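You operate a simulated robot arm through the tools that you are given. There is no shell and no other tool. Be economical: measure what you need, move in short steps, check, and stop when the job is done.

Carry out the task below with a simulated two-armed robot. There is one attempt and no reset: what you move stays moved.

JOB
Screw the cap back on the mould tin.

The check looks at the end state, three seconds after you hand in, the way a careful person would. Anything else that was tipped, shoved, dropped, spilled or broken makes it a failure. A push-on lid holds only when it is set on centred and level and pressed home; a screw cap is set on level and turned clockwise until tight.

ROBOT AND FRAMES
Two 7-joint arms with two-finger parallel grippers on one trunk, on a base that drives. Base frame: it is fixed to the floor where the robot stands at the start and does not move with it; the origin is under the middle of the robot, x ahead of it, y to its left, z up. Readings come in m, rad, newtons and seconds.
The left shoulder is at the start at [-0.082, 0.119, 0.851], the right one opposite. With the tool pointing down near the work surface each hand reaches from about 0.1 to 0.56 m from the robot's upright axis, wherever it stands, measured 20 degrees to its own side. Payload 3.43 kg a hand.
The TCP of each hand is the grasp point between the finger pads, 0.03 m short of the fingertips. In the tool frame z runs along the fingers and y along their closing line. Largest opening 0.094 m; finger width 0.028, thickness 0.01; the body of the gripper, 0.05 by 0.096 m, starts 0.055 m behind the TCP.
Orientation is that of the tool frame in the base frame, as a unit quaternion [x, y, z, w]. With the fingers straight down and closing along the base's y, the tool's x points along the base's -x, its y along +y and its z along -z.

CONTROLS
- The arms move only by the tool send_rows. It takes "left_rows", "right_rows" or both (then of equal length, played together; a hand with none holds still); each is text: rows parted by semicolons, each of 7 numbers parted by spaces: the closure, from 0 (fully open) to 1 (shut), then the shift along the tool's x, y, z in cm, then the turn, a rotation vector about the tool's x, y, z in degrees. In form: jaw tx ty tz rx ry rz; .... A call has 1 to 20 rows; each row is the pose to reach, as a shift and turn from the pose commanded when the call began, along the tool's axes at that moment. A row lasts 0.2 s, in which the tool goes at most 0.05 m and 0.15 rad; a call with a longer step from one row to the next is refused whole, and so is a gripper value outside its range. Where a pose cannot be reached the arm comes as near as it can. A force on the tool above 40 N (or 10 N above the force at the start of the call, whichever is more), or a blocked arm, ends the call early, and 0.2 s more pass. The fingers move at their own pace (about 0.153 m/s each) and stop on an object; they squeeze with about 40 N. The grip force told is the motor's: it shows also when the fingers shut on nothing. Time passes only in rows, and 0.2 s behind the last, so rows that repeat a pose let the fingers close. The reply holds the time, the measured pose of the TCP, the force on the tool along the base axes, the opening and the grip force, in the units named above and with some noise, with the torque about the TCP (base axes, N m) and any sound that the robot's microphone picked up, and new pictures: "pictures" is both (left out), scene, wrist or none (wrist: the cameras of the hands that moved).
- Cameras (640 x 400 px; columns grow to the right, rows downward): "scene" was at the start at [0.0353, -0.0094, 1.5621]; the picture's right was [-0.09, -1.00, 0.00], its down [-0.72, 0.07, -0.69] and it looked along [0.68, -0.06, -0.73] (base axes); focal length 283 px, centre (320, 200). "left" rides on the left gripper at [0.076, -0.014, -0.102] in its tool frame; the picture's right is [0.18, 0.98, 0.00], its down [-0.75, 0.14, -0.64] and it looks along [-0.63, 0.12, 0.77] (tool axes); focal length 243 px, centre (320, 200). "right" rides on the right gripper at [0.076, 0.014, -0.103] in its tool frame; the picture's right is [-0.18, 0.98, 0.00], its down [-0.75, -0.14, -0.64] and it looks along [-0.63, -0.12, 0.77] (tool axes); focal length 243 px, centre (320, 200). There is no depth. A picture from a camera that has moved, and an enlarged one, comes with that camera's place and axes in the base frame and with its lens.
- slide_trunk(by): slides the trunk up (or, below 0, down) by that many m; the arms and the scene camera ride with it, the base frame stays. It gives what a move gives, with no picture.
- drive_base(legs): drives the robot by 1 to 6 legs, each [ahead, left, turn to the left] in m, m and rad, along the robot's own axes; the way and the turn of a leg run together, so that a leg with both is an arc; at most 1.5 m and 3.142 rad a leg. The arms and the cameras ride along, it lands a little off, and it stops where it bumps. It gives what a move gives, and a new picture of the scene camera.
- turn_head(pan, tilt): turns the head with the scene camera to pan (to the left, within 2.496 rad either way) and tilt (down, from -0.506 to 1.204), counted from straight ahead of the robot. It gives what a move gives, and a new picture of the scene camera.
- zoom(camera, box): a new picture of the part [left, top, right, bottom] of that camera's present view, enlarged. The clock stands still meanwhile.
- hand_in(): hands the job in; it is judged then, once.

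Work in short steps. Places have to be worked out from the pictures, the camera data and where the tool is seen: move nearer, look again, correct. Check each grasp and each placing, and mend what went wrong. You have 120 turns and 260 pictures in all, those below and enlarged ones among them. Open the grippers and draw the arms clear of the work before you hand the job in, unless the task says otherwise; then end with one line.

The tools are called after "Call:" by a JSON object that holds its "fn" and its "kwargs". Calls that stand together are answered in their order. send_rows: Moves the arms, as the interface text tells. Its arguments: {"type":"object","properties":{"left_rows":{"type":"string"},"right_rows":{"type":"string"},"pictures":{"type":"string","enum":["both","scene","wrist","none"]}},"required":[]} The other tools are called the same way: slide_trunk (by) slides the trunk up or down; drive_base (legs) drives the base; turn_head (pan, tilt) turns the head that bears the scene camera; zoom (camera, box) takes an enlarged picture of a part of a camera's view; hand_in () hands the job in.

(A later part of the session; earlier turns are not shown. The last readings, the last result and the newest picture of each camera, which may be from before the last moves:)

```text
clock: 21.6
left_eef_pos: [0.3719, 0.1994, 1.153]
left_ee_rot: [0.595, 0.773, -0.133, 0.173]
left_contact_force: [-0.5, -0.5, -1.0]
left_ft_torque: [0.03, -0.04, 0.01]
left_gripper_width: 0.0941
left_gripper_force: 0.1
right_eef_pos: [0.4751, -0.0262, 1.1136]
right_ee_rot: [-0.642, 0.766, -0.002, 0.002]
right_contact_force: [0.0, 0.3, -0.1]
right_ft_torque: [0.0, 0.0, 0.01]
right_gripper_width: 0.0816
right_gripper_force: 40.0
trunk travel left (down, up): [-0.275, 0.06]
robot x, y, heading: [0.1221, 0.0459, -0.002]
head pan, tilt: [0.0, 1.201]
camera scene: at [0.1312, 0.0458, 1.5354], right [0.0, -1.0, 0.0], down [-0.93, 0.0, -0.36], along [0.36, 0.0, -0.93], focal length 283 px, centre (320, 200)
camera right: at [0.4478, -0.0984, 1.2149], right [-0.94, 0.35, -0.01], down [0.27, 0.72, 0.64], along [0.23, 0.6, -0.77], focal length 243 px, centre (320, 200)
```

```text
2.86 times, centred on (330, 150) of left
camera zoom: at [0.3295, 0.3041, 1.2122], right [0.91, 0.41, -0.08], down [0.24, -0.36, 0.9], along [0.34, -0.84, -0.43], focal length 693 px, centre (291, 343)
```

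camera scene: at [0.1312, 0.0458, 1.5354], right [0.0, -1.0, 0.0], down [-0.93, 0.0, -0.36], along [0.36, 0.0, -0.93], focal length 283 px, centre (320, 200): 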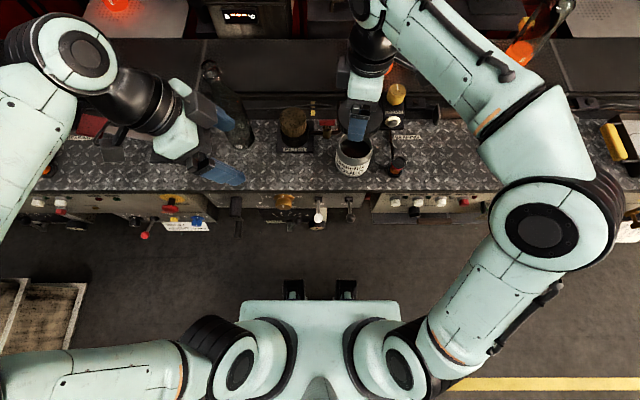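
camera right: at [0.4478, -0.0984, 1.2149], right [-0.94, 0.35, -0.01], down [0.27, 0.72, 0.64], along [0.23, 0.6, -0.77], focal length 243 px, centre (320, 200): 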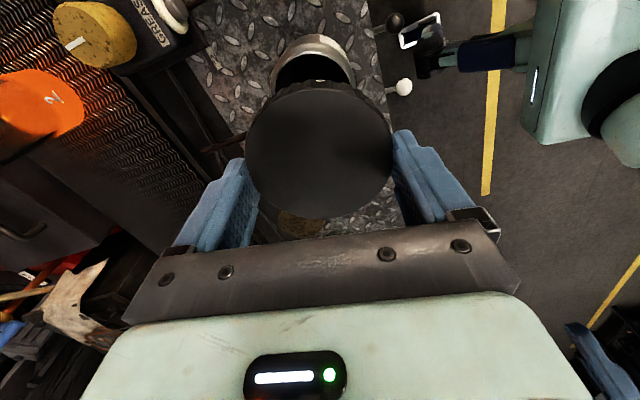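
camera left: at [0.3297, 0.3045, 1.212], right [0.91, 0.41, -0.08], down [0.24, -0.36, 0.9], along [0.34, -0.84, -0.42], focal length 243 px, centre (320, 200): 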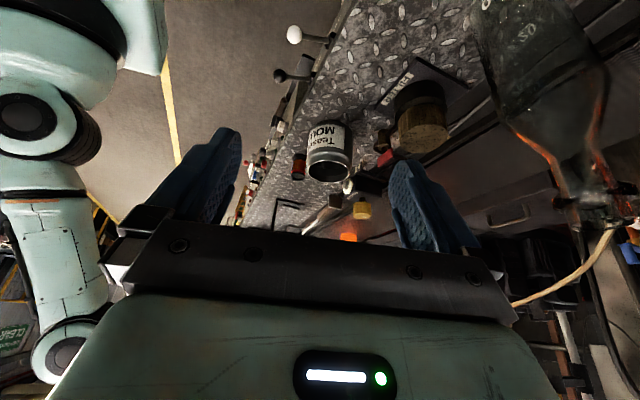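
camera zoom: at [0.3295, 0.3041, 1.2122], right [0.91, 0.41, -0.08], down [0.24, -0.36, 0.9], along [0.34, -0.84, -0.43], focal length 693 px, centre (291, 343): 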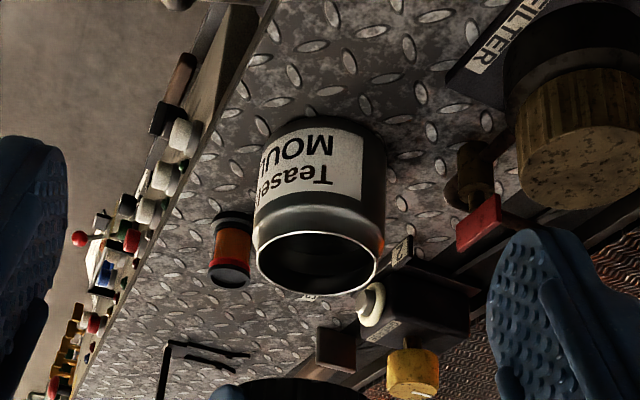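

The cap is over the tin and roughly aligned in both views. I lower 6 cm and compare the alignment again.

Call:
{"fn": "send_rows", "kwargs": {"right_rows": "0.4 0 0 2 0 0 0; 0.4 0 0 4 0 0 0; 0.4 0 0 6 0 0 0; 0.4 0 0 6 0 0 0", "pictures": "none"}}

Call:
{"fn": "zoom", "kwargs": {"camera": "left", "box": [260, 90, 400, 200]}}

Call:
{"fn": "zoom", "kwargs": {"camera": "scene", "box": [310, 90, 410, 190]}}

Call:
{"fn": "zoom", "kwargs": {"camera": "right", "box": [220, 30, 420, 230]}}

```text
clock: 22.6
left_eef_pos: [0.3715, 0.1993, 1.1536]
left_ee_rot: [0.595, 0.774, -0.133, 0.172]
left_contact_force: [0.1, -0.4, -0.1]
left_ft_torque: [0.03, 0.01, -0.01]
left_gripper_width: 0.0942
left_gripper_force: 0.2
right_eef_pos: [0.4745, -0.0264, 1.0546]
right_ee_rot: [-0.641, 0.767, -0.002, 0.001]
right_contact_force: [0.6, -0.4, -0.2]
right_ft_torque: [-0.02, 0.03, -0.01]
right_gripper_width: 0.0816
right_gripper_force: 40.1
trunk travel left (down, up): [-0.275, 0.06]
robot x, y, heading: [0.1188, 0.0459, 0.0]
head pan, tilt: [0.0, 1.201]
```

```text
3.64 times, centred on (330, 145) of left
camera zoom: at [0.3295, 0.3046, 1.2121], right [0.91, 0.41, -0.08], down [0.24, -0.36, 0.9], along [0.34, -0.84, -0.42], focal length 882 px, centre (284, 400)
```

zoom: 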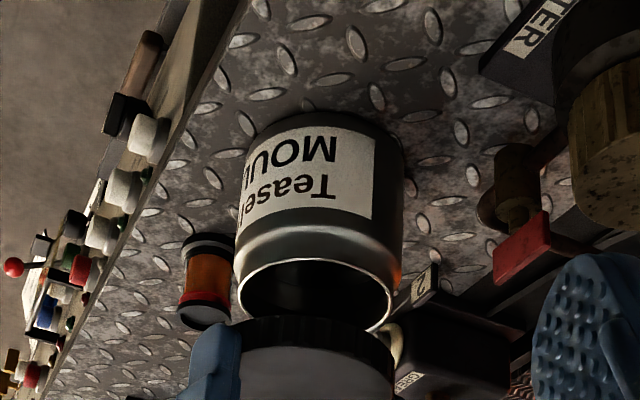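

```text
4.00 times, centred on (360, 140) of scene
camera zoom: at [0.1312, 0.0463, 1.5355], right [0.0, -1.0, 0.0], down [-0.93, 0.0, -0.36], along [0.36, 0.0, -0.93], focal length 1132 px, centre (160, 440)
```

zoom: 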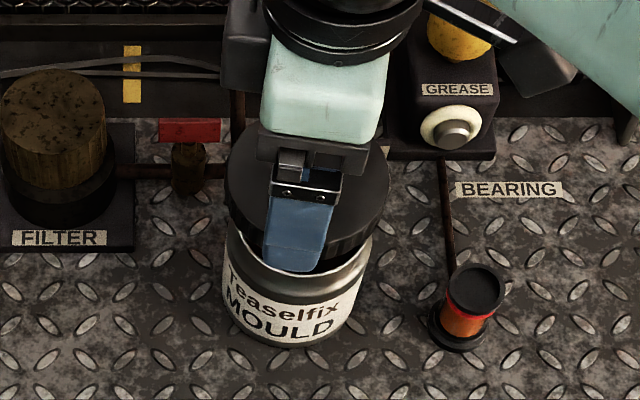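

```text
2.00 times, centred on (320, 130) of right
camera zoom: at [0.4474, -0.0994, 1.1549], right [-0.94, 0.35, -0.01], down [0.27, 0.72, 0.64], along [0.23, 0.6, -0.77], focal length 485 px, centre (320, 340)
```

zoom: 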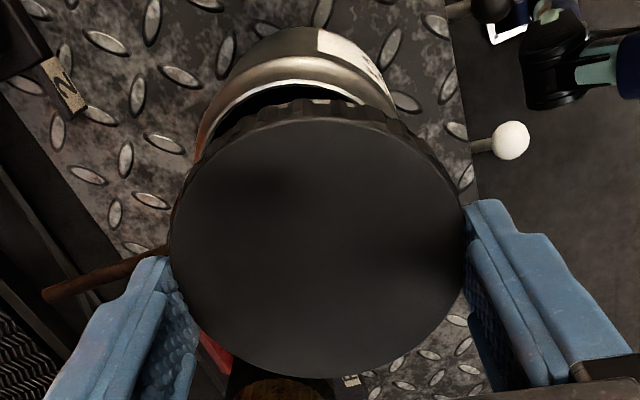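

In the left view the cap looks aligned. In the scene view it may sit a few mm too far toward +y. I lower another 1.5 cm for a closer comparison.

Call:
{"fn": "send_rows", "kwargs": {"right_rows": "0.4 0 0 0.5 0 0 0; 0.4 0 0 1 0 0 0; 0.4 0 0 1.5 0 0 0; 0.4 0 0 1.5 0 0 0", "pictures": "none"}}

Call:
{"fn": "zoom", "kwargs": {"camera": "left", "box": [280, 110, 380, 200]}}

Call:
{"fn": "zoom", "kwargs": {"camera": "scene", "box": [325, 110, 395, 180]}}

Call:
{"fn": "zoom", "kwargs": {"camera": "right", "box": [220, 30, 420, 230]}}

```text
clock: 23.6
left_eef_pos: [0.3707, 0.1992, 1.1529]
left_ee_rot: [0.595, 0.774, -0.133, 0.173]
left_contact_force: [1.1, 0.2, 0.4]
left_ft_torque: [0.02, -0.03, 0.0]
left_gripper_width: 0.094
left_gripper_force: 0.0
right_eef_pos: [0.4747, -0.0273, 1.0394]
right_ee_rot: [-0.642, 0.767, -0.002, 0.002]
right_contact_force: [-0.3, 0.5, 0.1]
right_ft_torque: [0.01, -0.01, 0.01]
right_gripper_width: 0.082
right_gripper_force: 39.6
trunk travel left (down, up): [-0.275, 0.06]
robot x, y, heading: [0.1198, 0.0537, -0.002]
head pan, tilt: [0.0, 1.201]
```

```text
4.44 times, centred on (330, 155) of left
camera zoom: at [0.3296, 0.3046, 1.2121], right [0.91, 0.41, -0.08], down [0.24, -0.36, 0.9], along [0.34, -0.84, -0.43], focal length 1078 px, centre (276, 400)
```

zoom: 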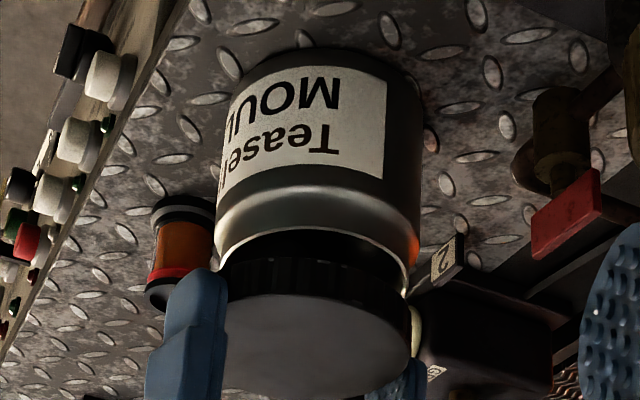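

```text
5.71 times, centred on (360, 145) of scene
camera zoom: at [0.1313, 0.0463, 1.5355], right [0.0, -1.0, 0.0], down [-0.93, 0.0, -0.36], along [0.36, 0.0, -0.93], focal length 1618 px, centre (91, 514)
```

zoom: 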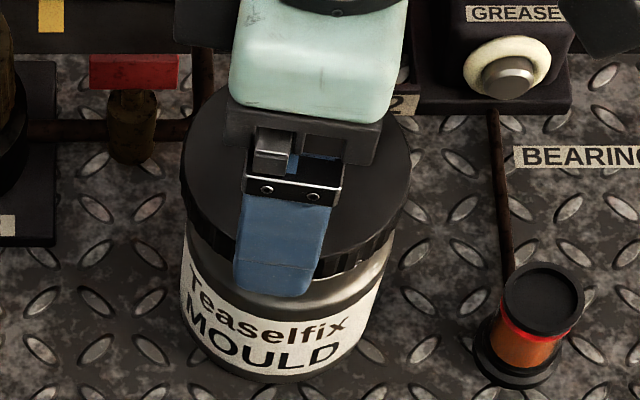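

```text
2.00 times, centred on (320, 130) of right
camera zoom: at [0.4471, -0.099, 1.1394], right [-0.94, 0.35, -0.01], down [0.27, 0.72, 0.64], along [0.23, 0.6, -0.77], focal length 485 px, centre (320, 340)
```

zoom: 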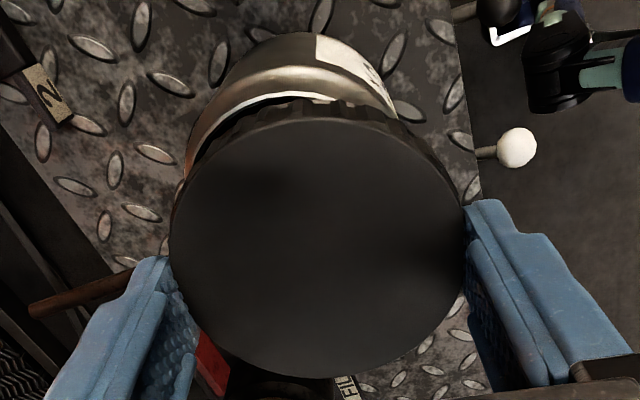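

The left view is aligned to within 1 mm. For y the estimates disagree by a few mm, so I take a closer scene zoom.

Call:
{"fn": "zoom", "kwargs": {"camera": "scene", "box": [336, 120, 386, 170]}}

Call:
{"fn": "zoom", "kwargs": {"camera": "right", "box": [250, 40, 400, 130]}}

```text
8.00 times, centred on (361, 145) of scene
camera zoom: at [0.1313, 0.0463, 1.5355], right [0.0, -1.0, 0.0], down [-0.93, 0.0, -0.36], along [0.36, 0.0, -0.93], focal length 2265 px, centre (-8, 640)
```

zoom: 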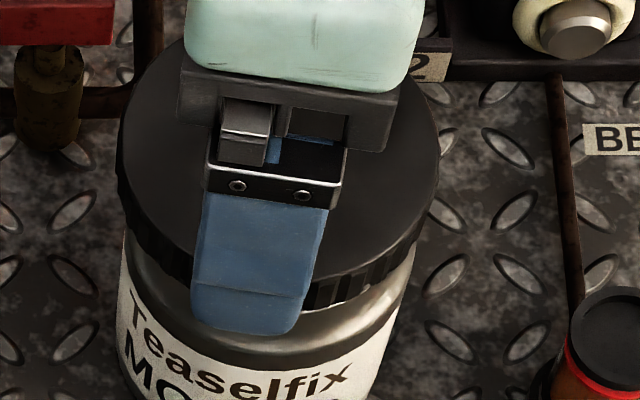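

```text
4.27 times, centred on (325, 85) of right
camera zoom: at [0.4471, -0.099, 1.1394], right [-0.94, 0.35, -0.01], down [0.27, 0.72, 0.64], along [0.23, 0.6, -0.77], focal length 1035 px, centre (299, 691)
```

zoom: 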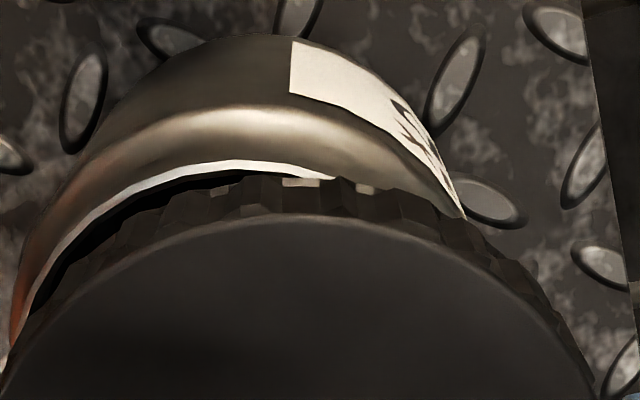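

The wrist view shows the tin offset toward +x/−y, the scene view says −y, and the left view is neutral. All three fit a correction of about (+2, −3.5) mm, so I apply it and recheck.

Call:
{"fn": "send_rows", "kwargs": {"right_rows": "0.4 0.31 -0.26 0 0 0 0; 0.4 0.31 -0.26 0.3 0 0 0; 0.4 0.31 -0.26 0.3 0 0 0", "pictures": "none"}}

Call:
{"fn": "zoom", "kwargs": {"camera": "left", "box": [290, 120, 370, 190]}}

Call:
{"fn": "zoom", "kwargs": {"camera": "scene", "box": [330, 120, 390, 180]}}

Call:
{"fn": "zoom", "kwargs": {"camera": "right", "box": [230, 40, 410, 220]}}

```text
clock: 24.4
left_eef_pos: [0.3723, 0.1989, 1.1524]
left_ee_rot: [0.595, 0.774, -0.133, 0.173]
left_contact_force: [0.3, -0.7, 0.8]
left_ft_torque: [0.01, 0.02, 0.0]
left_gripper_width: 0.094
left_gripper_force: 0.1
right_eef_pos: [0.4767, -0.0299, 1.0366]
right_ee_rot: [-0.642, 0.767, -0.002, 0.002]
right_contact_force: [0.1, -0.3, -0.1]
right_ft_torque: [-0.02, -0.02, 0.02]
right_gripper_width: 0.0821
right_gripper_force: 40.0
trunk travel left (down, up): [-0.275, 0.06]
robot x, y, heading: [0.1175, 0.0483, -0.004]
head pan, tilt: [0.0, 1.201]
```

```text
5.71 times, centred on (330, 155) of left
camera zoom: at [0.3296, 0.3046, 1.2121], right [0.91, 0.41, -0.08], down [0.24, -0.36, 0.9], along [0.34, -0.84, -0.43], focal length 1386 px, centre (263, 457)
```

zoom: 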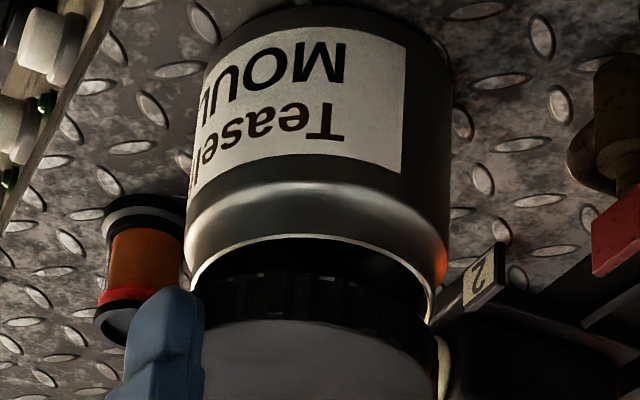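

```text
6.67 times, centred on (360, 150) of scene
camera zoom: at [0.1313, 0.0463, 1.5354], right [0.0, -1.0, 0.0], down [-0.93, 0.0, -0.36], along [0.36, 0.0, -0.93], focal length 1887 px, centre (53, 533)
```

zoom: 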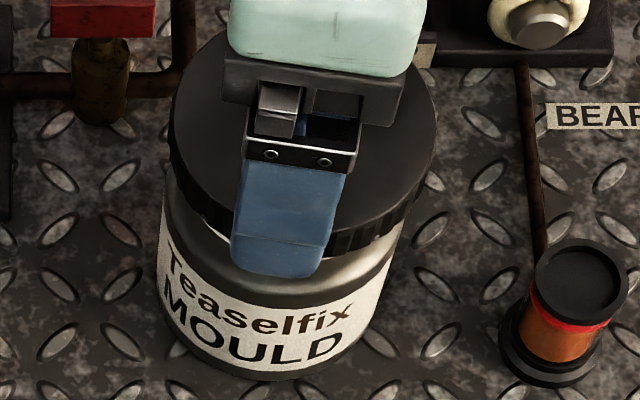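

```text
2.22 times, centred on (320, 130) of right
camera zoom: at [0.4495, -0.1031, 1.136], right [-0.94, 0.35, -0.01], down [0.27, 0.72, 0.64], along [0.23, 0.6, -0.77], focal length 539 px, centre (320, 356)
```

zoom: 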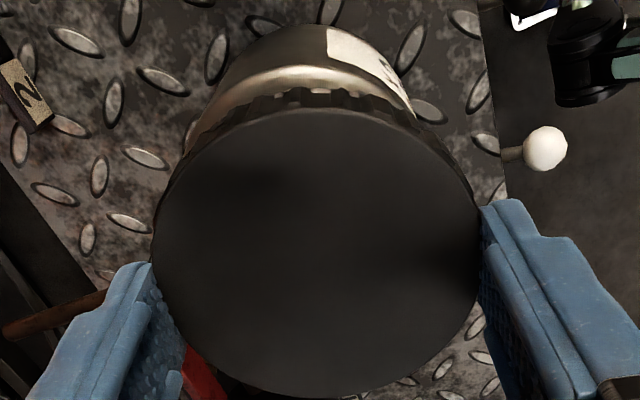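

The scene view now shows cap and rim concentric within about 1 mm, and the wrist view looks symmetric. I lower gently until contact.

Call:
{"fn": "send_rows", "kwargs": {"right_rows": "0.4 0 0 0.2 0 0 0; 0.4 0 0 0.4 0 0 0; 0.4 0 0 0.6 0 0 0; 0.4 0 0 0.8 0 0 0; 0.4 0 0 0.8 0 0 0", "pictures": "none"}}

Call:
{"fn": "zoom", "kwargs": {"camera": "left", "box": [290, 120, 370, 190]}}

Call:
{"fn": "zoom", "kwargs": {"camera": "scene", "box": [330, 120, 390, 180]}}

```text
clock: 25.6
left_eef_pos: [0.3726, 0.1999, 1.1513]
left_ee_rot: [0.595, 0.774, -0.133, 0.172]
left_contact_force: [-0.6, 0.4, -0.2]
left_ft_torque: [-0.02, -0.02, -0.01]
left_gripper_width: 0.0941
left_gripper_force: 0.0
right_eef_pos: [0.4771, -0.0304, 1.0279]
right_ee_rot: [-0.642, 0.767, -0.002, 0.001]
right_contact_force: [-1.0, 0.0, 0.2]
right_ft_torque: [0.0, 0.03, 0.0]
right_gripper_width: 0.0822
right_gripper_force: 39.9
trunk travel left (down, up): [-0.275, 0.06]
robot x, y, heading: [0.1194, 0.0496, -0.001]
head pan, tilt: [0.0, 1.201]
```

```text
5.71 times, centred on (330, 155) of left
camera zoom: at [0.3296, 0.3046, 1.2121], right [0.91, 0.41, -0.08], down [0.24, -0.36, 0.9], along [0.34, -0.84, -0.43], focal length 1386 px, centre (263, 457)
```

zoom: 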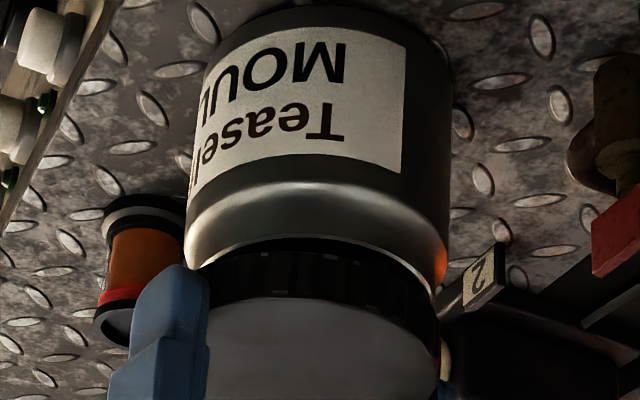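

```text
6.67 times, centred on (360, 150) of scene
camera zoom: at [0.1313, 0.0463, 1.5354], right [0.0, -1.0, 0.0], down [-0.93, 0.0, -0.36], along [0.36, 0.0, -0.93], focal length 1887 px, centre (53, 533)
```

zoom: 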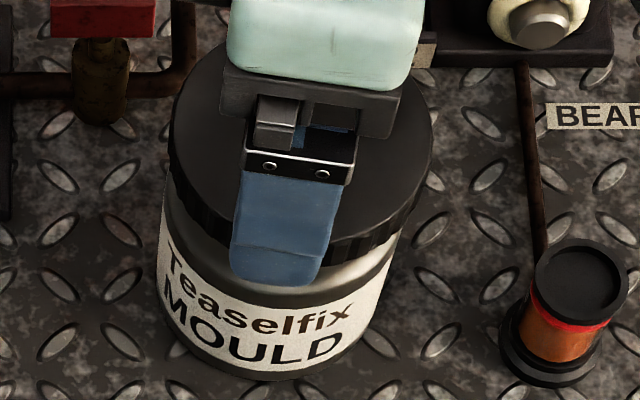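

There is no contact yet. I zoom further on the left view to judge the cap and rim overlap.

Call:
{"fn": "zoom", "kwargs": {"camera": "left", "box": [305, 148, 361, 188]}}

Call:
{"fn": "zoom", "kwargs": {"camera": "right", "box": [250, 40, 400, 130]}}

```text
10.00 times, centred on (333, 168) of left
camera zoom: at [0.3296, 0.3046, 1.2121], right [0.91, 0.41, -0.08], down [0.24, -0.36, 0.9], along [0.34, -0.84, -0.43], focal length 2426 px, centre (190, 520)
```

zoom: 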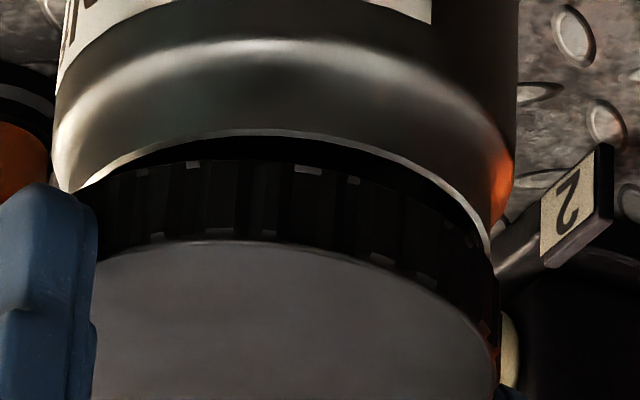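

```text
4.27 times, centred on (325, 85) of right
camera zoom: at [0.4504, -0.1035, 1.1284], right [-0.94, 0.35, -0.01], down [0.27, 0.72, 0.64], along [0.23, 0.6, -0.77], focal length 1035 px, centre (299, 691)
```

zoom: 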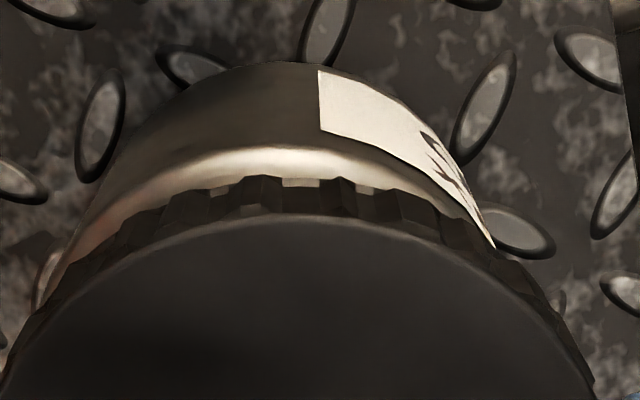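

The cap sits about 1.8 mm too far toward −x in both wrist views. I shift it +1.7 mm in x and continue down gently until contact.

Call:
{"fn": "send_rows", "kwargs": {"right_rows": "0.4 -0.03 -0.17 0 0 0 0; 0.4 -0.03 -0.17 0.2 0 0 0; 0.4 -0.03 -0.17 0.4 0 0 0; 0.4 -0.03 -0.17 0.6 0 0 0; 0.4 -0.03 -0.17 0.8 0 0 0; 0.4 -0.03 -0.17 0.8 0 0 0", "pictures": "none"}}

Call:
{"fn": "zoom", "kwargs": {"camera": "left", "box": [305, 148, 361, 188]}}

```text
clock: 27.0
left_eef_pos: [0.3719, 0.1986, 1.1526]
left_ee_rot: [0.594, 0.774, -0.133, 0.173]
left_contact_force: [-0.4, 0.5, -0.2]
left_ft_torque: [0.05, 0.01, -0.02]
left_gripper_width: 0.0944
left_gripper_force: 0.0
right_eef_pos: [0.4793, -0.0294, 1.0181]
right_ee_rot: [-0.643, 0.766, -0.002, 0.001]
right_contact_force: [0.0, -0.7, 0.5]
right_ft_torque: [-0.02, 0.0, 0.04]
right_gripper_width: 0.082
right_gripper_force: 40.3
trunk travel left (down, up): [-0.275, 0.06]
robot x, y, heading: [0.1198, 0.0498, -0.004]
head pan, tilt: [0.0, 1.201]
```

```text
10.00 times, centred on (333, 168) of left
camera zoom: at [0.3296, 0.3046, 1.2121], right [0.91, 0.41, -0.08], down [0.24, -0.36, 0.9], along [0.34, -0.84, -0.43], focal length 2426 px, centre (190, 520)
```

zoom: 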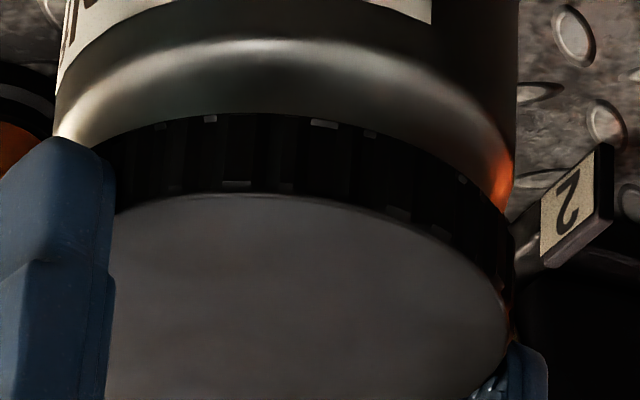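

The cap edge now covers the rim without contact, so it appears to be going over the neck. I keep lowering in small steps.

Call:
{"fn": "send_rows", "kwargs": {"right_rows": "0.4 0 0 0.2 0 0 0; 0.4 0 0 0.4 0 0 0; 0.4 0 0 0.6 0 0 0; 0.4 0 0 0.8 0 0 0; 0.4 0 0 1.0 0 0 0; 0.4 0 0 1.0 0 0 0", "pictures": "none"}}

Call:
{"fn": "zoom", "kwargs": {"camera": "left", "box": [290, 120, 370, 190]}}

Call:
{"fn": "zoom", "kwargs": {"camera": "scene", "box": [330, 120, 390, 180]}}

```text
clock: 28.4
left_eef_pos: [0.372, 0.1988, 1.1532]
left_ee_rot: [0.595, 0.774, -0.133, 0.174]
left_contact_force: [0.4, 0.4, 0.0]
left_ft_torque: [0.0, -0.03, 0.0]
left_gripper_width: 0.0937
left_gripper_force: 0.1
right_eef_pos: [0.4794, -0.0292, 1.0085]
right_ee_rot: [-0.643, 0.766, -0.003, 0.001]
right_contact_force: [0.5, -0.4, 0.1]
right_ft_torque: [-0.01, 0.04, 0.02]
right_gripper_width: 0.0818
right_gripper_force: 40.1
trunk travel left (down, up): [-0.275, 0.06]
robot x, y, heading: [0.1187, 0.0489, -0.003]
head pan, tilt: [0.0, 1.201]
```

```text
5.71 times, centred on (330, 155) of left
camera zoom: at [0.3296, 0.3045, 1.2121], right [0.91, 0.41, -0.08], down [0.24, -0.36, 0.9], along [0.34, -0.84, -0.43], focal length 1386 px, centre (263, 457)
```

zoom: 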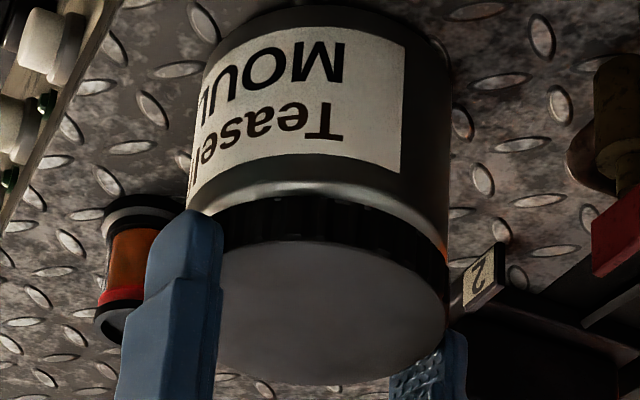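

```text
6.67 times, centred on (360, 150) of scene
camera zoom: at [0.1314, 0.0463, 1.5354], right [0.0, -1.0, 0.0], down [-0.93, 0.0, -0.36], along [0.36, 0.0, -0.93], focal length 1887 px, centre (53, 533)
```

zoom: 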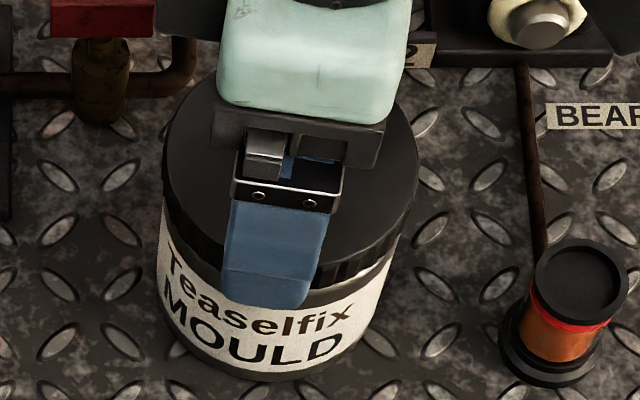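

There is still no contact and the cap sits nicely centred over the neck. I continue down in finer steps.

Call:
{"fn": "send_rows", "kwargs": {"right_rows": "0.4 0 0 0.15 0 0 0; 0.4 0 0 0.3 0 0 0; 0.4 0 0 0.45 0 0 0; 0.4 0 0 0.6 0 0 0; 0.4 0 0 0.6 0 0 0", "pictures": "none"}}

Call:
{"fn": "zoom", "kwargs": {"camera": "left", "box": [305, 138, 361, 178]}}

```text
clock: 29.6
left_eef_pos: [0.3702, 0.2, 1.1536]
left_ee_rot: [0.595, 0.773, -0.132, 0.173]
left_contact_force: [-0.6, -0.1, -0.4]
left_ft_torque: [0.03, -0.04, 0.02]
left_gripper_width: 0.094
left_gripper_force: 0.1
right_eef_pos: [0.4797, -0.0297, 1.0054]
right_ee_rot: [-0.641, 0.767, -0.005, 0.007]
right_contact_force: [7.0, -3.4, 38.9]
right_ft_torque: [-0.27, -0.09, -0.05]
right_gripper_width: 0.0821
right_gripper_force: 40.3
trunk travel left (down, up): [-0.275, 0.06]
robot x, y, heading: [0.1191, 0.0497, 0.004]
head pan, tilt: [0.0, 1.201]
```

```text
10.00 times, centred on (333, 158) of left
camera zoom: at [0.3287, 0.3045, 1.2126], right [0.91, 0.41, -0.08], down [0.24, -0.36, 0.9], along [0.34, -0.84, -0.42], focal length 2426 px, centre (190, 620)
```

zoom: 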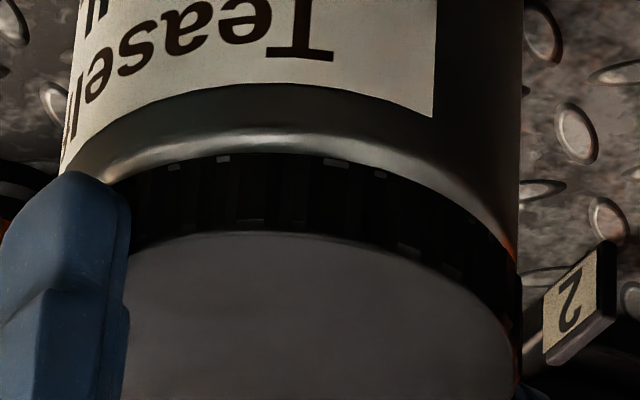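

Contact is firm at TCP z≈1.005, with the cap level on the tin. I ease the push to a light load and turn 45° clockwise about the cap's centre, then check whether the tin turns with it.

Call:
{"fn": "send_rows", "kwargs": {"right_rows": "0.6 0 0 -0.1 0 0 0; 0.6 0 0 -0.2 0 0 0; 0.6 0 -0.07 -0.2 0 0 7.5; 0.6 0.02 -0.13 -0.2 0 0 15; 0.6 0.04 -0.19 -0.2 0 0 22.5; 0.6 0.07 -0.25 -0.2 0 0 30; 0.6 0.1 -0.3 -0.2 0 0 37.5; 0.6 0.15 -0.35 -0.2 0 0 45; 0.6 0.15 -0.35 -0.2 0 0 45"}}

Call:
{"fn": "zoom", "kwargs": {"camera": "left", "box": [290, 120, 370, 190]}}

Call:
{"fn": "zoom", "kwargs": {"camera": "scene", "box": [330, 120, 390, 180]}}

```text
clock: 31.6
left_eef_pos: [0.371, 0.1995, 1.1522]
left_ee_rot: [0.595, 0.774, -0.133, 0.173]
left_contact_force: [0.2, 1.2, 0.5]
left_ft_torque: [0.0, -0.02, 0.02]
left_gripper_width: 0.0942
left_gripper_force: 0.1
right_eef_pos: [0.481, -0.0321, 1.0051]
right_ee_rot: [-0.299, 0.954, -0.001, 0.002]
right_contact_force: [3.2, 5.0, 14.1]
right_ft_torque: [-0.14, -0.11, -0.04]
right_gripper_width: 0.0818
right_gripper_force: 39.8
trunk travel left (down, up): [-0.275, 0.06]
robot x, y, heading: [0.1193, 0.0489, -0.004]
head pan, tilt: [0.0, 1.201]
camera scene: at [0.1308, 0.0473, 1.5354], right [0.0, -1.0, 0.0], down [-0.93, 0.0, -0.36], along [0.36, 0.0, -0.93], focal length 283 px, centre (320, 200)
camera right: at [0.4112, -0.0632, 1.1061], right [-0.41, 0.91, 0.0], down [0.7, 0.31, 0.64], along [0.59, 0.26, -0.76], focal length 243 px, centre (320, 200)
```

scene: 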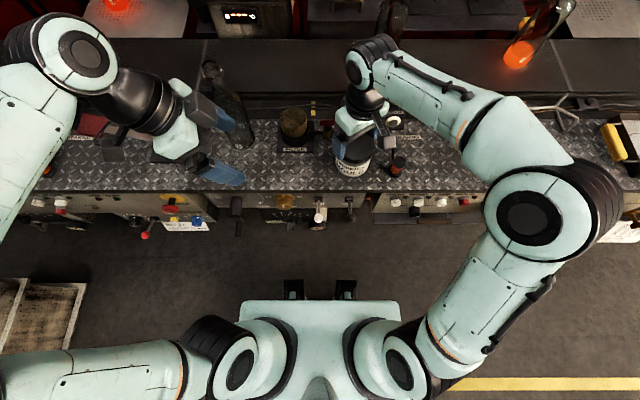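
right: 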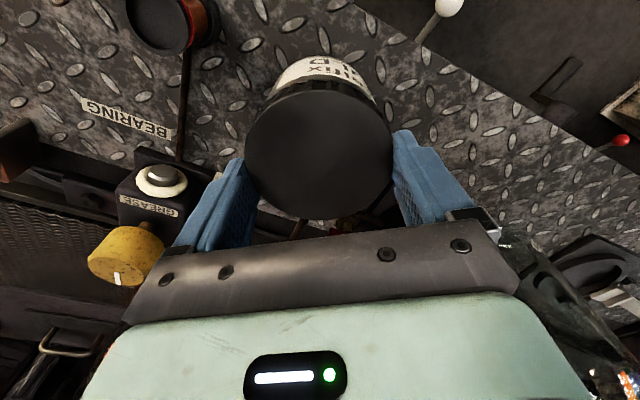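

```text
5.71 times, centred on (330, 155) of left
camera zoom: at [0.3291, 0.3053, 1.212], right [0.91, 0.41, -0.08], down [0.24, -0.36, 0.9], along [0.34, -0.84, -0.42], focal length 1386 px, centre (263, 457)
```

zoom: 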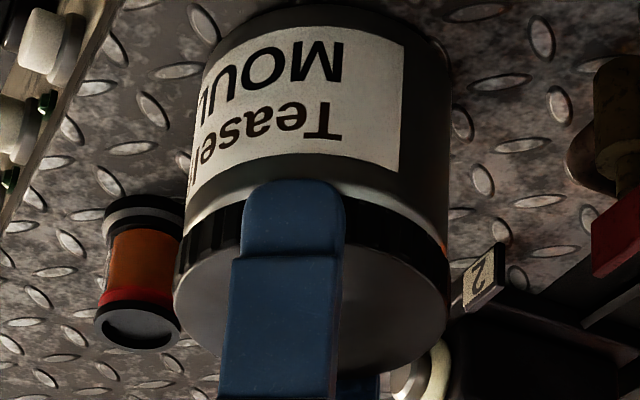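

```text
6.67 times, centred on (360, 150) of scene
camera zoom: at [0.1308, 0.0473, 1.5354], right [0.0, -1.0, 0.0], down [-0.93, 0.0, -0.36], along [0.36, 0.0, -0.93], focal length 1887 px, centre (53, 533)
```

zoom: 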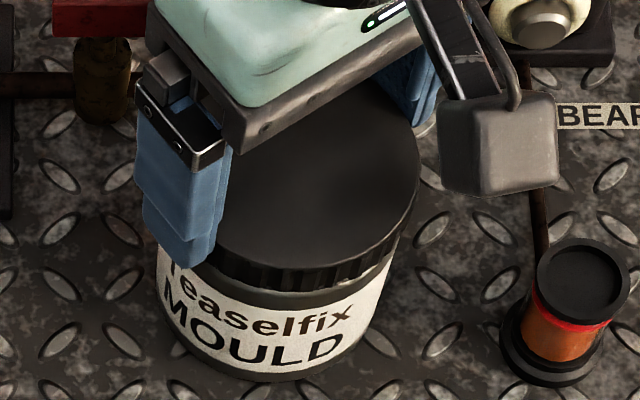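

The tin label did not move and the forces are mild, so the cap is turning on the tin. I continue another 105° clockwise with a slight down feed.

Call:
{"fn": "send_rows", "kwargs": {"right_rows": "0.6 0 -0.07 0 0 0 7.5; 0.6 0.02 -0.13 0 0 0 15; 0.6 0.04 -0.19 0.02 0 0 22.5; 0.6 0.07 -0.25 0.02 0 0 30; 0.6 0.1 -0.3 0.04 0 0 37.5; 0.6 0.15 -0.35 0.04 0 0 45; 0.6 0.2 -0.4 0.06 0 0 52.5; 0.6 0.25 -0.43 0.06 0 0 60; 0.6 0.31 -0.46 0.08 0 0 67.5; 0.6 0.37 -0.48 0.08 0 0 75; 0.6 0.43 -0.5 0.1 0 0 82.5; 0.6 0.5 -0.5 0.1 0 0 90; 0.6 0.56 -0.5 0.1 0 0 97.5; 0.6 0.63 -0.48 0.1 0 0 105; 0.6 0.63 -0.48 0.1 0 0 105"}}

Call:
{"fn": "zoom", "kwargs": {"camera": "left", "box": [290, 120, 370, 190]}}

```text
clock: 34.8
left_eef_pos: [0.3723, 0.2002, 1.1521]
left_ee_rot: [0.595, 0.773, -0.134, 0.174]
left_contact_force: [0.2, 0.4, -0.1]
left_ft_torque: [0.02, 0.01, 0.04]
left_gripper_width: 0.0939
left_gripper_force: 0.0
right_eef_pos: [0.4807, -0.0397, 1.0037]
right_ee_rot: [0.576, 0.818, 0.001, 0.001]
right_contact_force: [10.0, 1.2, 15.8]
right_ft_torque: [0.03, -0.28, -0.04]
right_gripper_width: 0.0818
right_gripper_force: 40.1
trunk travel left (down, up): [-0.275, 0.06]
robot x, y, heading: [0.1204, 0.0468, -0.005]
head pan, tilt: [0.0, 1.201]
camera scene: at [0.1319, 0.0466, 1.5355], right [0.0, -1.0, 0.0], down [-0.93, 0.0, -0.36], along [0.36, 0.0, -0.93], focal length 283 px, centre (320, 200)
camera right: at [0.4686, 0.0365, 1.1049], right [0.99, 0.16, 0.01], down [0.12, -0.76, 0.64], along [0.11, -0.64, -0.76], focal length 243 px, centre (320, 200)
```

scene: 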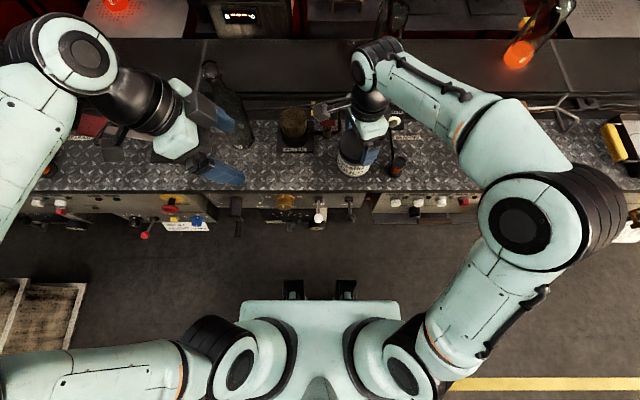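
right: 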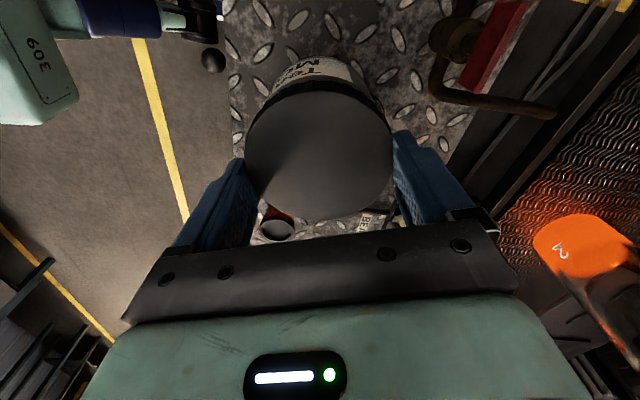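

```text
5.71 times, centred on (330, 155) of left
camera zoom: at [0.3301, 0.3048, 1.212], right [0.91, 0.41, -0.08], down [0.24, -0.36, 0.9], along [0.34, -0.84, -0.42], focal length 1386 px, centre (263, 457)
```

zoom: 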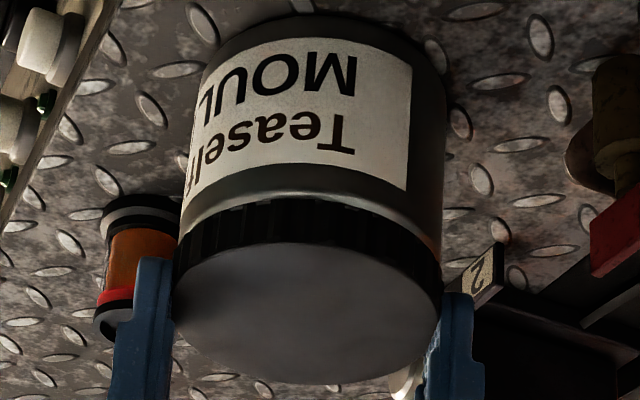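

The cap came down about 1.4 mm, and the tin has just begun to turn slightly with it. The hand is near the end of its stroke, so I open, centre on the cap and rotate back for a regrasp.

Call:
{"fn": "send_rows", "kwargs": {"right_rows": "0.3 0 0 -0.1 0 0 0; 0 0 0 -0.1 0 0 0; 0 0 0 -0.1 0 0 0; 0 0.5 0 -0.1 0 0 0; 0 0.5 0 -0.1 0 0 0", "pictures": "wrist"}}

Call:
{"fn": "zoom", "kwargs": {"camera": "left", "box": [290, 120, 370, 190]}}

```text
clock: 36.0
left_eef_pos: [0.3711, 0.1987, 1.1523]
left_ee_rot: [0.596, 0.773, -0.133, 0.172]
left_contact_force: [0.5, 1.1, 0.0]
left_ft_torque: [-0.01, -0.01, -0.02]
left_gripper_width: 0.0941
left_gripper_force: 0.1
right_eef_pos: [0.4781, -0.0348, 1.0037]
right_ee_rot: [0.574, 0.819, 0.0, 0.003]
right_contact_force: [-0.2, 0.5, -0.6]
right_ft_torque: [0.01, -0.04, 0.0]
right_gripper_width: 0.094
right_gripper_force: 0.0
trunk travel left (down, up): [-0.275, 0.06]
robot x, y, heading: [0.1167, 0.0454, -0.003]
head pan, tilt: [0.0, 1.201]
camera right: at [0.4661, 0.0415, 1.1057], right [0.99, 0.16, 0.01], down [0.12, -0.76, 0.64], along [0.11, -0.63, -0.77], focal length 243 px, centre (320, 200)
```

right: 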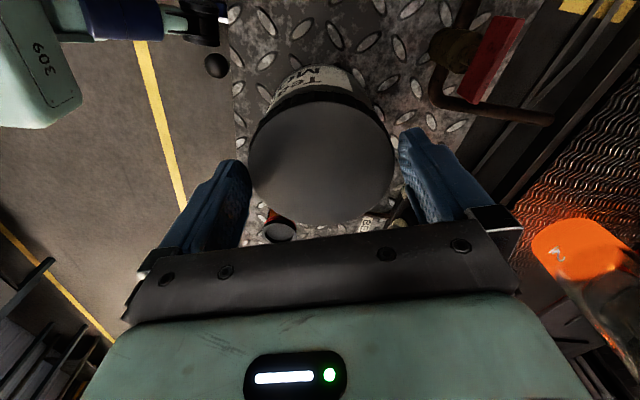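

```text
5.71 times, centred on (330, 155) of left
camera zoom: at [0.3296, 0.3045, 1.2121], right [0.91, 0.41, -0.08], down [0.24, -0.36, 0.9], along [0.34, -0.84, -0.43], focal length 1386 px, centre (263, 457)
```

zoom: 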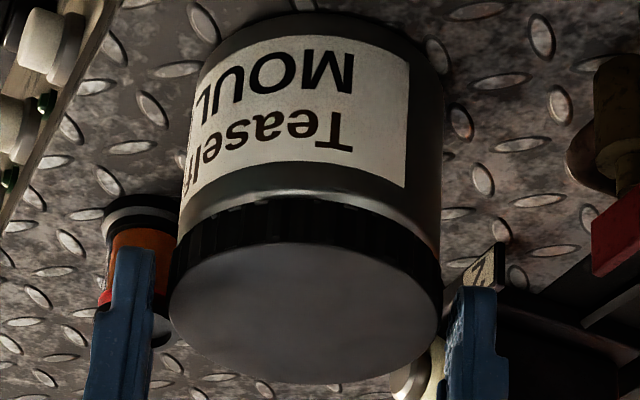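

Gaps are symmetric on both sides. I rotate the open hand back 142.5° about the cap centre.

Call:
{"fn": "send_rows", "kwargs": {"right_rows": "0 0 0 0 0 0 -7.5; 0 0 0 0 0 0 -15; 0 0 0 0 0 0 -22.5; 0 0 0 0 0 0 -30; 0 0 0 0 0 0 -37.5; 0 0 0 0 0 0 -45; 0 0 0 0 0 0 -52.5; 0 0 0 0 0 0 -60; 0 0 0 0 0 0 -67.5; 0 0 0 0 0 0 -75; 0 0 0 0 0 0 -82.5; 0 0 0 0 0 0 -90; 0 0 0 0 0 0 -97.5; 0 0 0 0 0 0 -105; 0 0 0 0 0 0 -112.5; 0 0 0 0 0 0 -120; 0 0 0 0 0 0 -127.5; 0 0 0 0 0 0 -135; 0 0 0 0 0 0 -142.5; 0 0 0 0 0 0 -142.5", "pictures": "wrist"}}

Call:
{"fn": "zoom", "kwargs": {"camera": "left", "box": [290, 120, 370, 190]}}

Call:
{"fn": "zoom", "kwargs": {"camera": "scene", "box": [330, 120, 390, 180]}}

```text
clock: 40.2
left_eef_pos: [0.3721, 0.1997, 1.153]
left_ee_rot: [0.595, 0.774, -0.133, 0.172]
left_contact_force: [0.2, 0.0, 0.1]
left_ft_torque: [-0.03, 0.01, -0.05]
left_gripper_width: 0.0944
left_gripper_force: 0.0
right_eef_pos: [0.4785, -0.0345, 1.0032]
right_ee_rot: [-0.592, 0.806, -0.002, 0.002]
right_contact_force: [-1.0, 0.1, -1.0]
right_ft_torque: [0.02, 0.02, 0.04]
right_gripper_width: 0.0943
right_gripper_force: 0.1
trunk travel left (down, up): [-0.275, 0.06]
robot x, y, heading: [0.1179, 0.0459, 0.002]
head pan, tilt: [0.0, 1.201]
camera right: at [0.4417, -0.1034, 1.1052], right [-0.88, 0.47, -0.01], down [0.36, 0.68, 0.64], along [0.31, 0.57, -0.77], focal length 243 px, centre (320, 200)
```

right: 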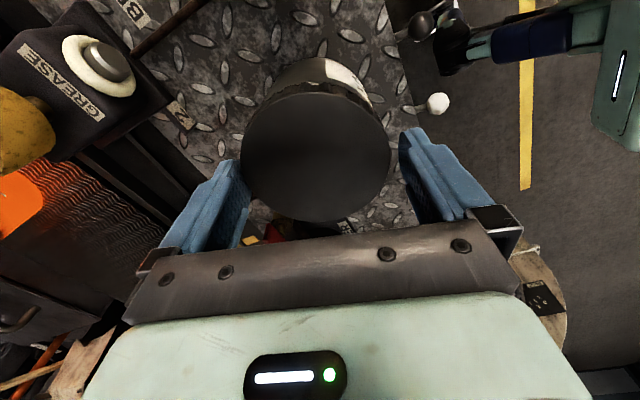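

```text
5.71 times, centred on (330, 155) of left
camera zoom: at [0.3296, 0.3046, 1.2121], right [0.91, 0.41, -0.08], down [0.24, -0.36, 0.9], along [0.34, -0.84, -0.43], focal length 1386 px, centre (263, 457)
```

zoom: 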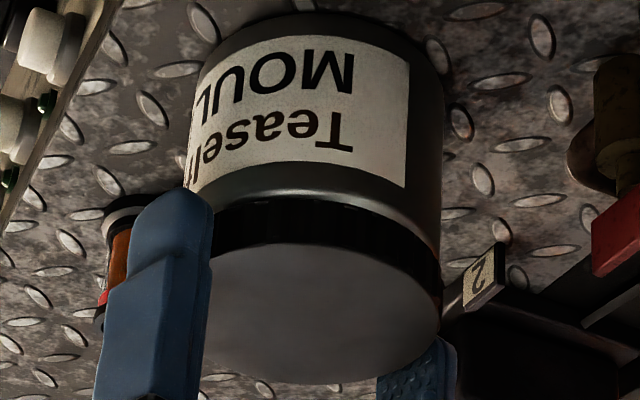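

```text
6.67 times, centred on (360, 150) of scene
camera zoom: at [0.1313, 0.0463, 1.5354], right [0.0, -1.0, 0.0], down [-0.93, 0.0, -0.36], along [0.36, 0.0, -0.93], focal length 1887 px, centre (53, 533)
```

zoom: 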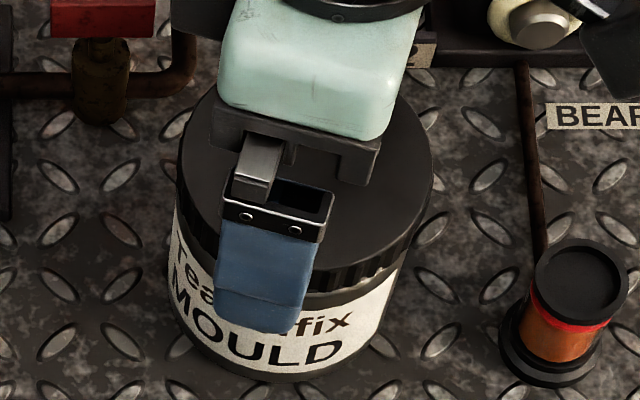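

The wrist view shows the cap about 2 mm off along tool −y and 2 mm along +x. I centre on it, close, and check the grip.

Call:
{"fn": "send_rows", "kwargs": {"right_rows": "0 0.2 -0.2 0 0 0 0; 0 0.2 -0.2 0 0 0 0; 0.2 0.2 -0.2 0 0 0 0; 0.6 0.2 -0.2 0 0 0 0; 0.6 0.2 -0.2 0 0 0 0", "pictures": "wrist"}}

```text
clock: 41.4
left_eef_pos: [0.3716, 0.2002, 1.1519]
left_ee_rot: [0.594, 0.774, -0.133, 0.173]
left_contact_force: [0.2, 0.1, -0.5]
left_ft_torque: [0.03, 0.02, 0.02]
left_gripper_width: 0.0941
left_gripper_force: 0.1
right_eef_pos: [0.4797, -0.0374, 1.0048]
right_ee_rot: [-0.59, 0.808, -0.002, 0.001]
right_contact_force: [0.6, -2.1, 0.0]
right_ft_torque: [0.03, 0.02, -0.01]
right_gripper_width: 0.082
right_gripper_force: 39.7
trunk travel left (down, up): [-0.275, 0.06]
robot x, y, heading: [0.1231, 0.0506, -0.002]
head pan, tilt: [0.0, 1.201]
camera right: at [0.443, -0.1061, 1.1056], right [-0.88, 0.47, -0.01], down [0.36, 0.68, 0.64], along [0.31, 0.56, -0.77], focal length 243 px, centre (320, 200)
```

right: 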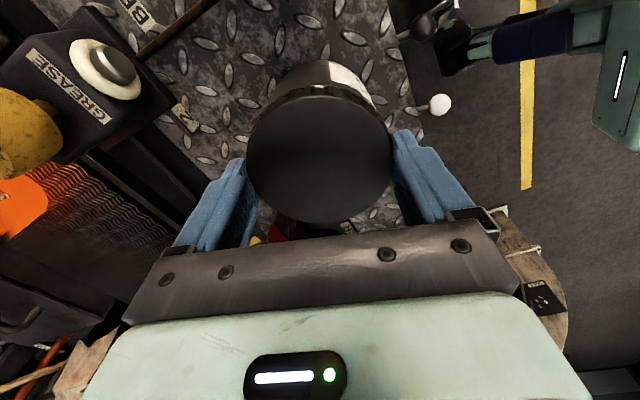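

The grip is good and nearly force-free. I turn clockwise another 135° with a slight downward bias.

Call:
{"fn": "send_rows", "kwargs": {"right_rows": "0.6 0 0 0.05 0 0 7.5; 0.6 0 0 0.1 0 0 15; 0.6 0 0 0.1 0 0 22.5; 0.6 0 0 0.1 0 0 30; 0.6 0 0 0.1 0 0 37.5; 0.6 0 0 0.12 0 0 45; 0.6 0 0 0.12 0 0 52.5; 0.6 0 0 0.14 0 0 60; 0.6 0 0 0.14 0 0 67.5; 0.6 0 0 0.16 0 0 75; 0.6 0 0 0.16 0 0 82.5; 0.6 0 0 0.18 0 0 90; 0.6 0 0 0.18 0 0 97.5; 0.6 0 0 0.2 0 0 105; 0.6 0 0 0.2 0 0 112.5; 0.6 0 0 0.2 0 0 120; 0.6 0 0 0.2 0 0 127.5; 0.6 0 0 0.2 0 0 135; 0.6 0 0 0.2 0 0 135", "pictures": "wrist"}}

Call:
{"fn": "zoom", "kwargs": {"camera": "left", "box": [290, 120, 370, 190]}}

Call:
{"fn": "zoom", "kwargs": {"camera": "scene", "box": [330, 120, 390, 180]}}

```text
clock: 45.4
left_eef_pos: [0.3722, 0.2001, 1.1533]
left_ee_rot: [0.594, 0.774, -0.132, 0.173]
left_contact_force: [1.5, -0.1, 0.1]
left_ft_torque: [-0.03, 0.0, 0.02]
left_gripper_width: 0.0938
left_gripper_force: 0.0
right_eef_pos: [0.4789, -0.0388, 1.0024]
right_ee_rot: [0.521, 0.854, 0.0, 0.002]
right_contact_force: [2.1, -0.7, 1.9]
right_ft_torque: [-0.19, 0.07, 0.01]
right_gripper_width: 0.0817
right_gripper_force: 39.9
trunk travel left (down, up): [-0.275, 0.06]
robot x, y, heading: [0.116, 0.0467, -0.001]
head pan, tilt: [0.0, 1.201]
camera right: at [0.4573, 0.0366, 1.1041], right [0.96, 0.29, 0.0], down [0.22, -0.73, 0.64], along [0.19, -0.62, -0.77], focal length 243 px, centre (320, 200)
```

right: 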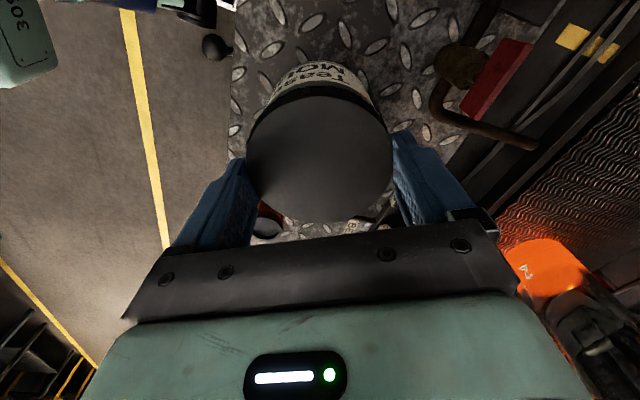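

```text
5.71 times, centred on (330, 155) of left
camera zoom: at [0.3296, 0.3045, 1.2121], right [0.91, 0.41, -0.08], down [0.24, -0.36, 0.9], along [0.34, -0.84, -0.43], focal length 1386 px, centre (263, 457)
```

zoom: 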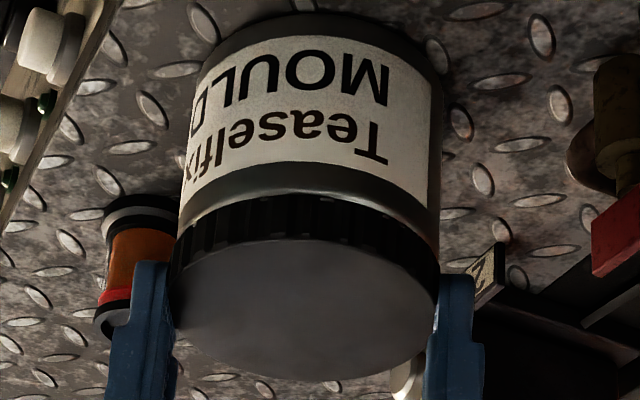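

```text
6.67 times, centred on (360, 150) of scene
camera zoom: at [0.1314, 0.0462, 1.5354], right [0.0, -1.0, 0.0], down [-0.93, 0.0, -0.36], along [0.36, 0.0, -0.93], focal length 1887 px, centre (53, 533)
```

zoom: 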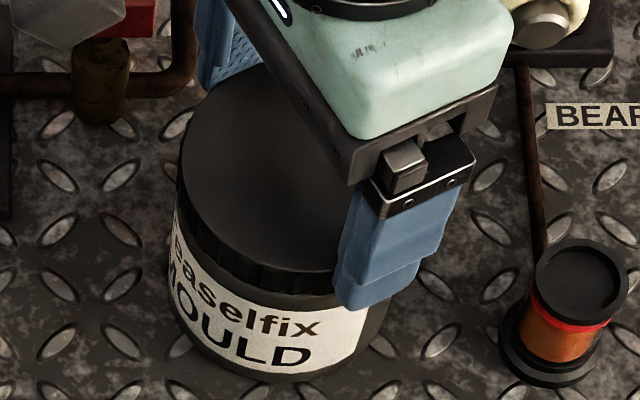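

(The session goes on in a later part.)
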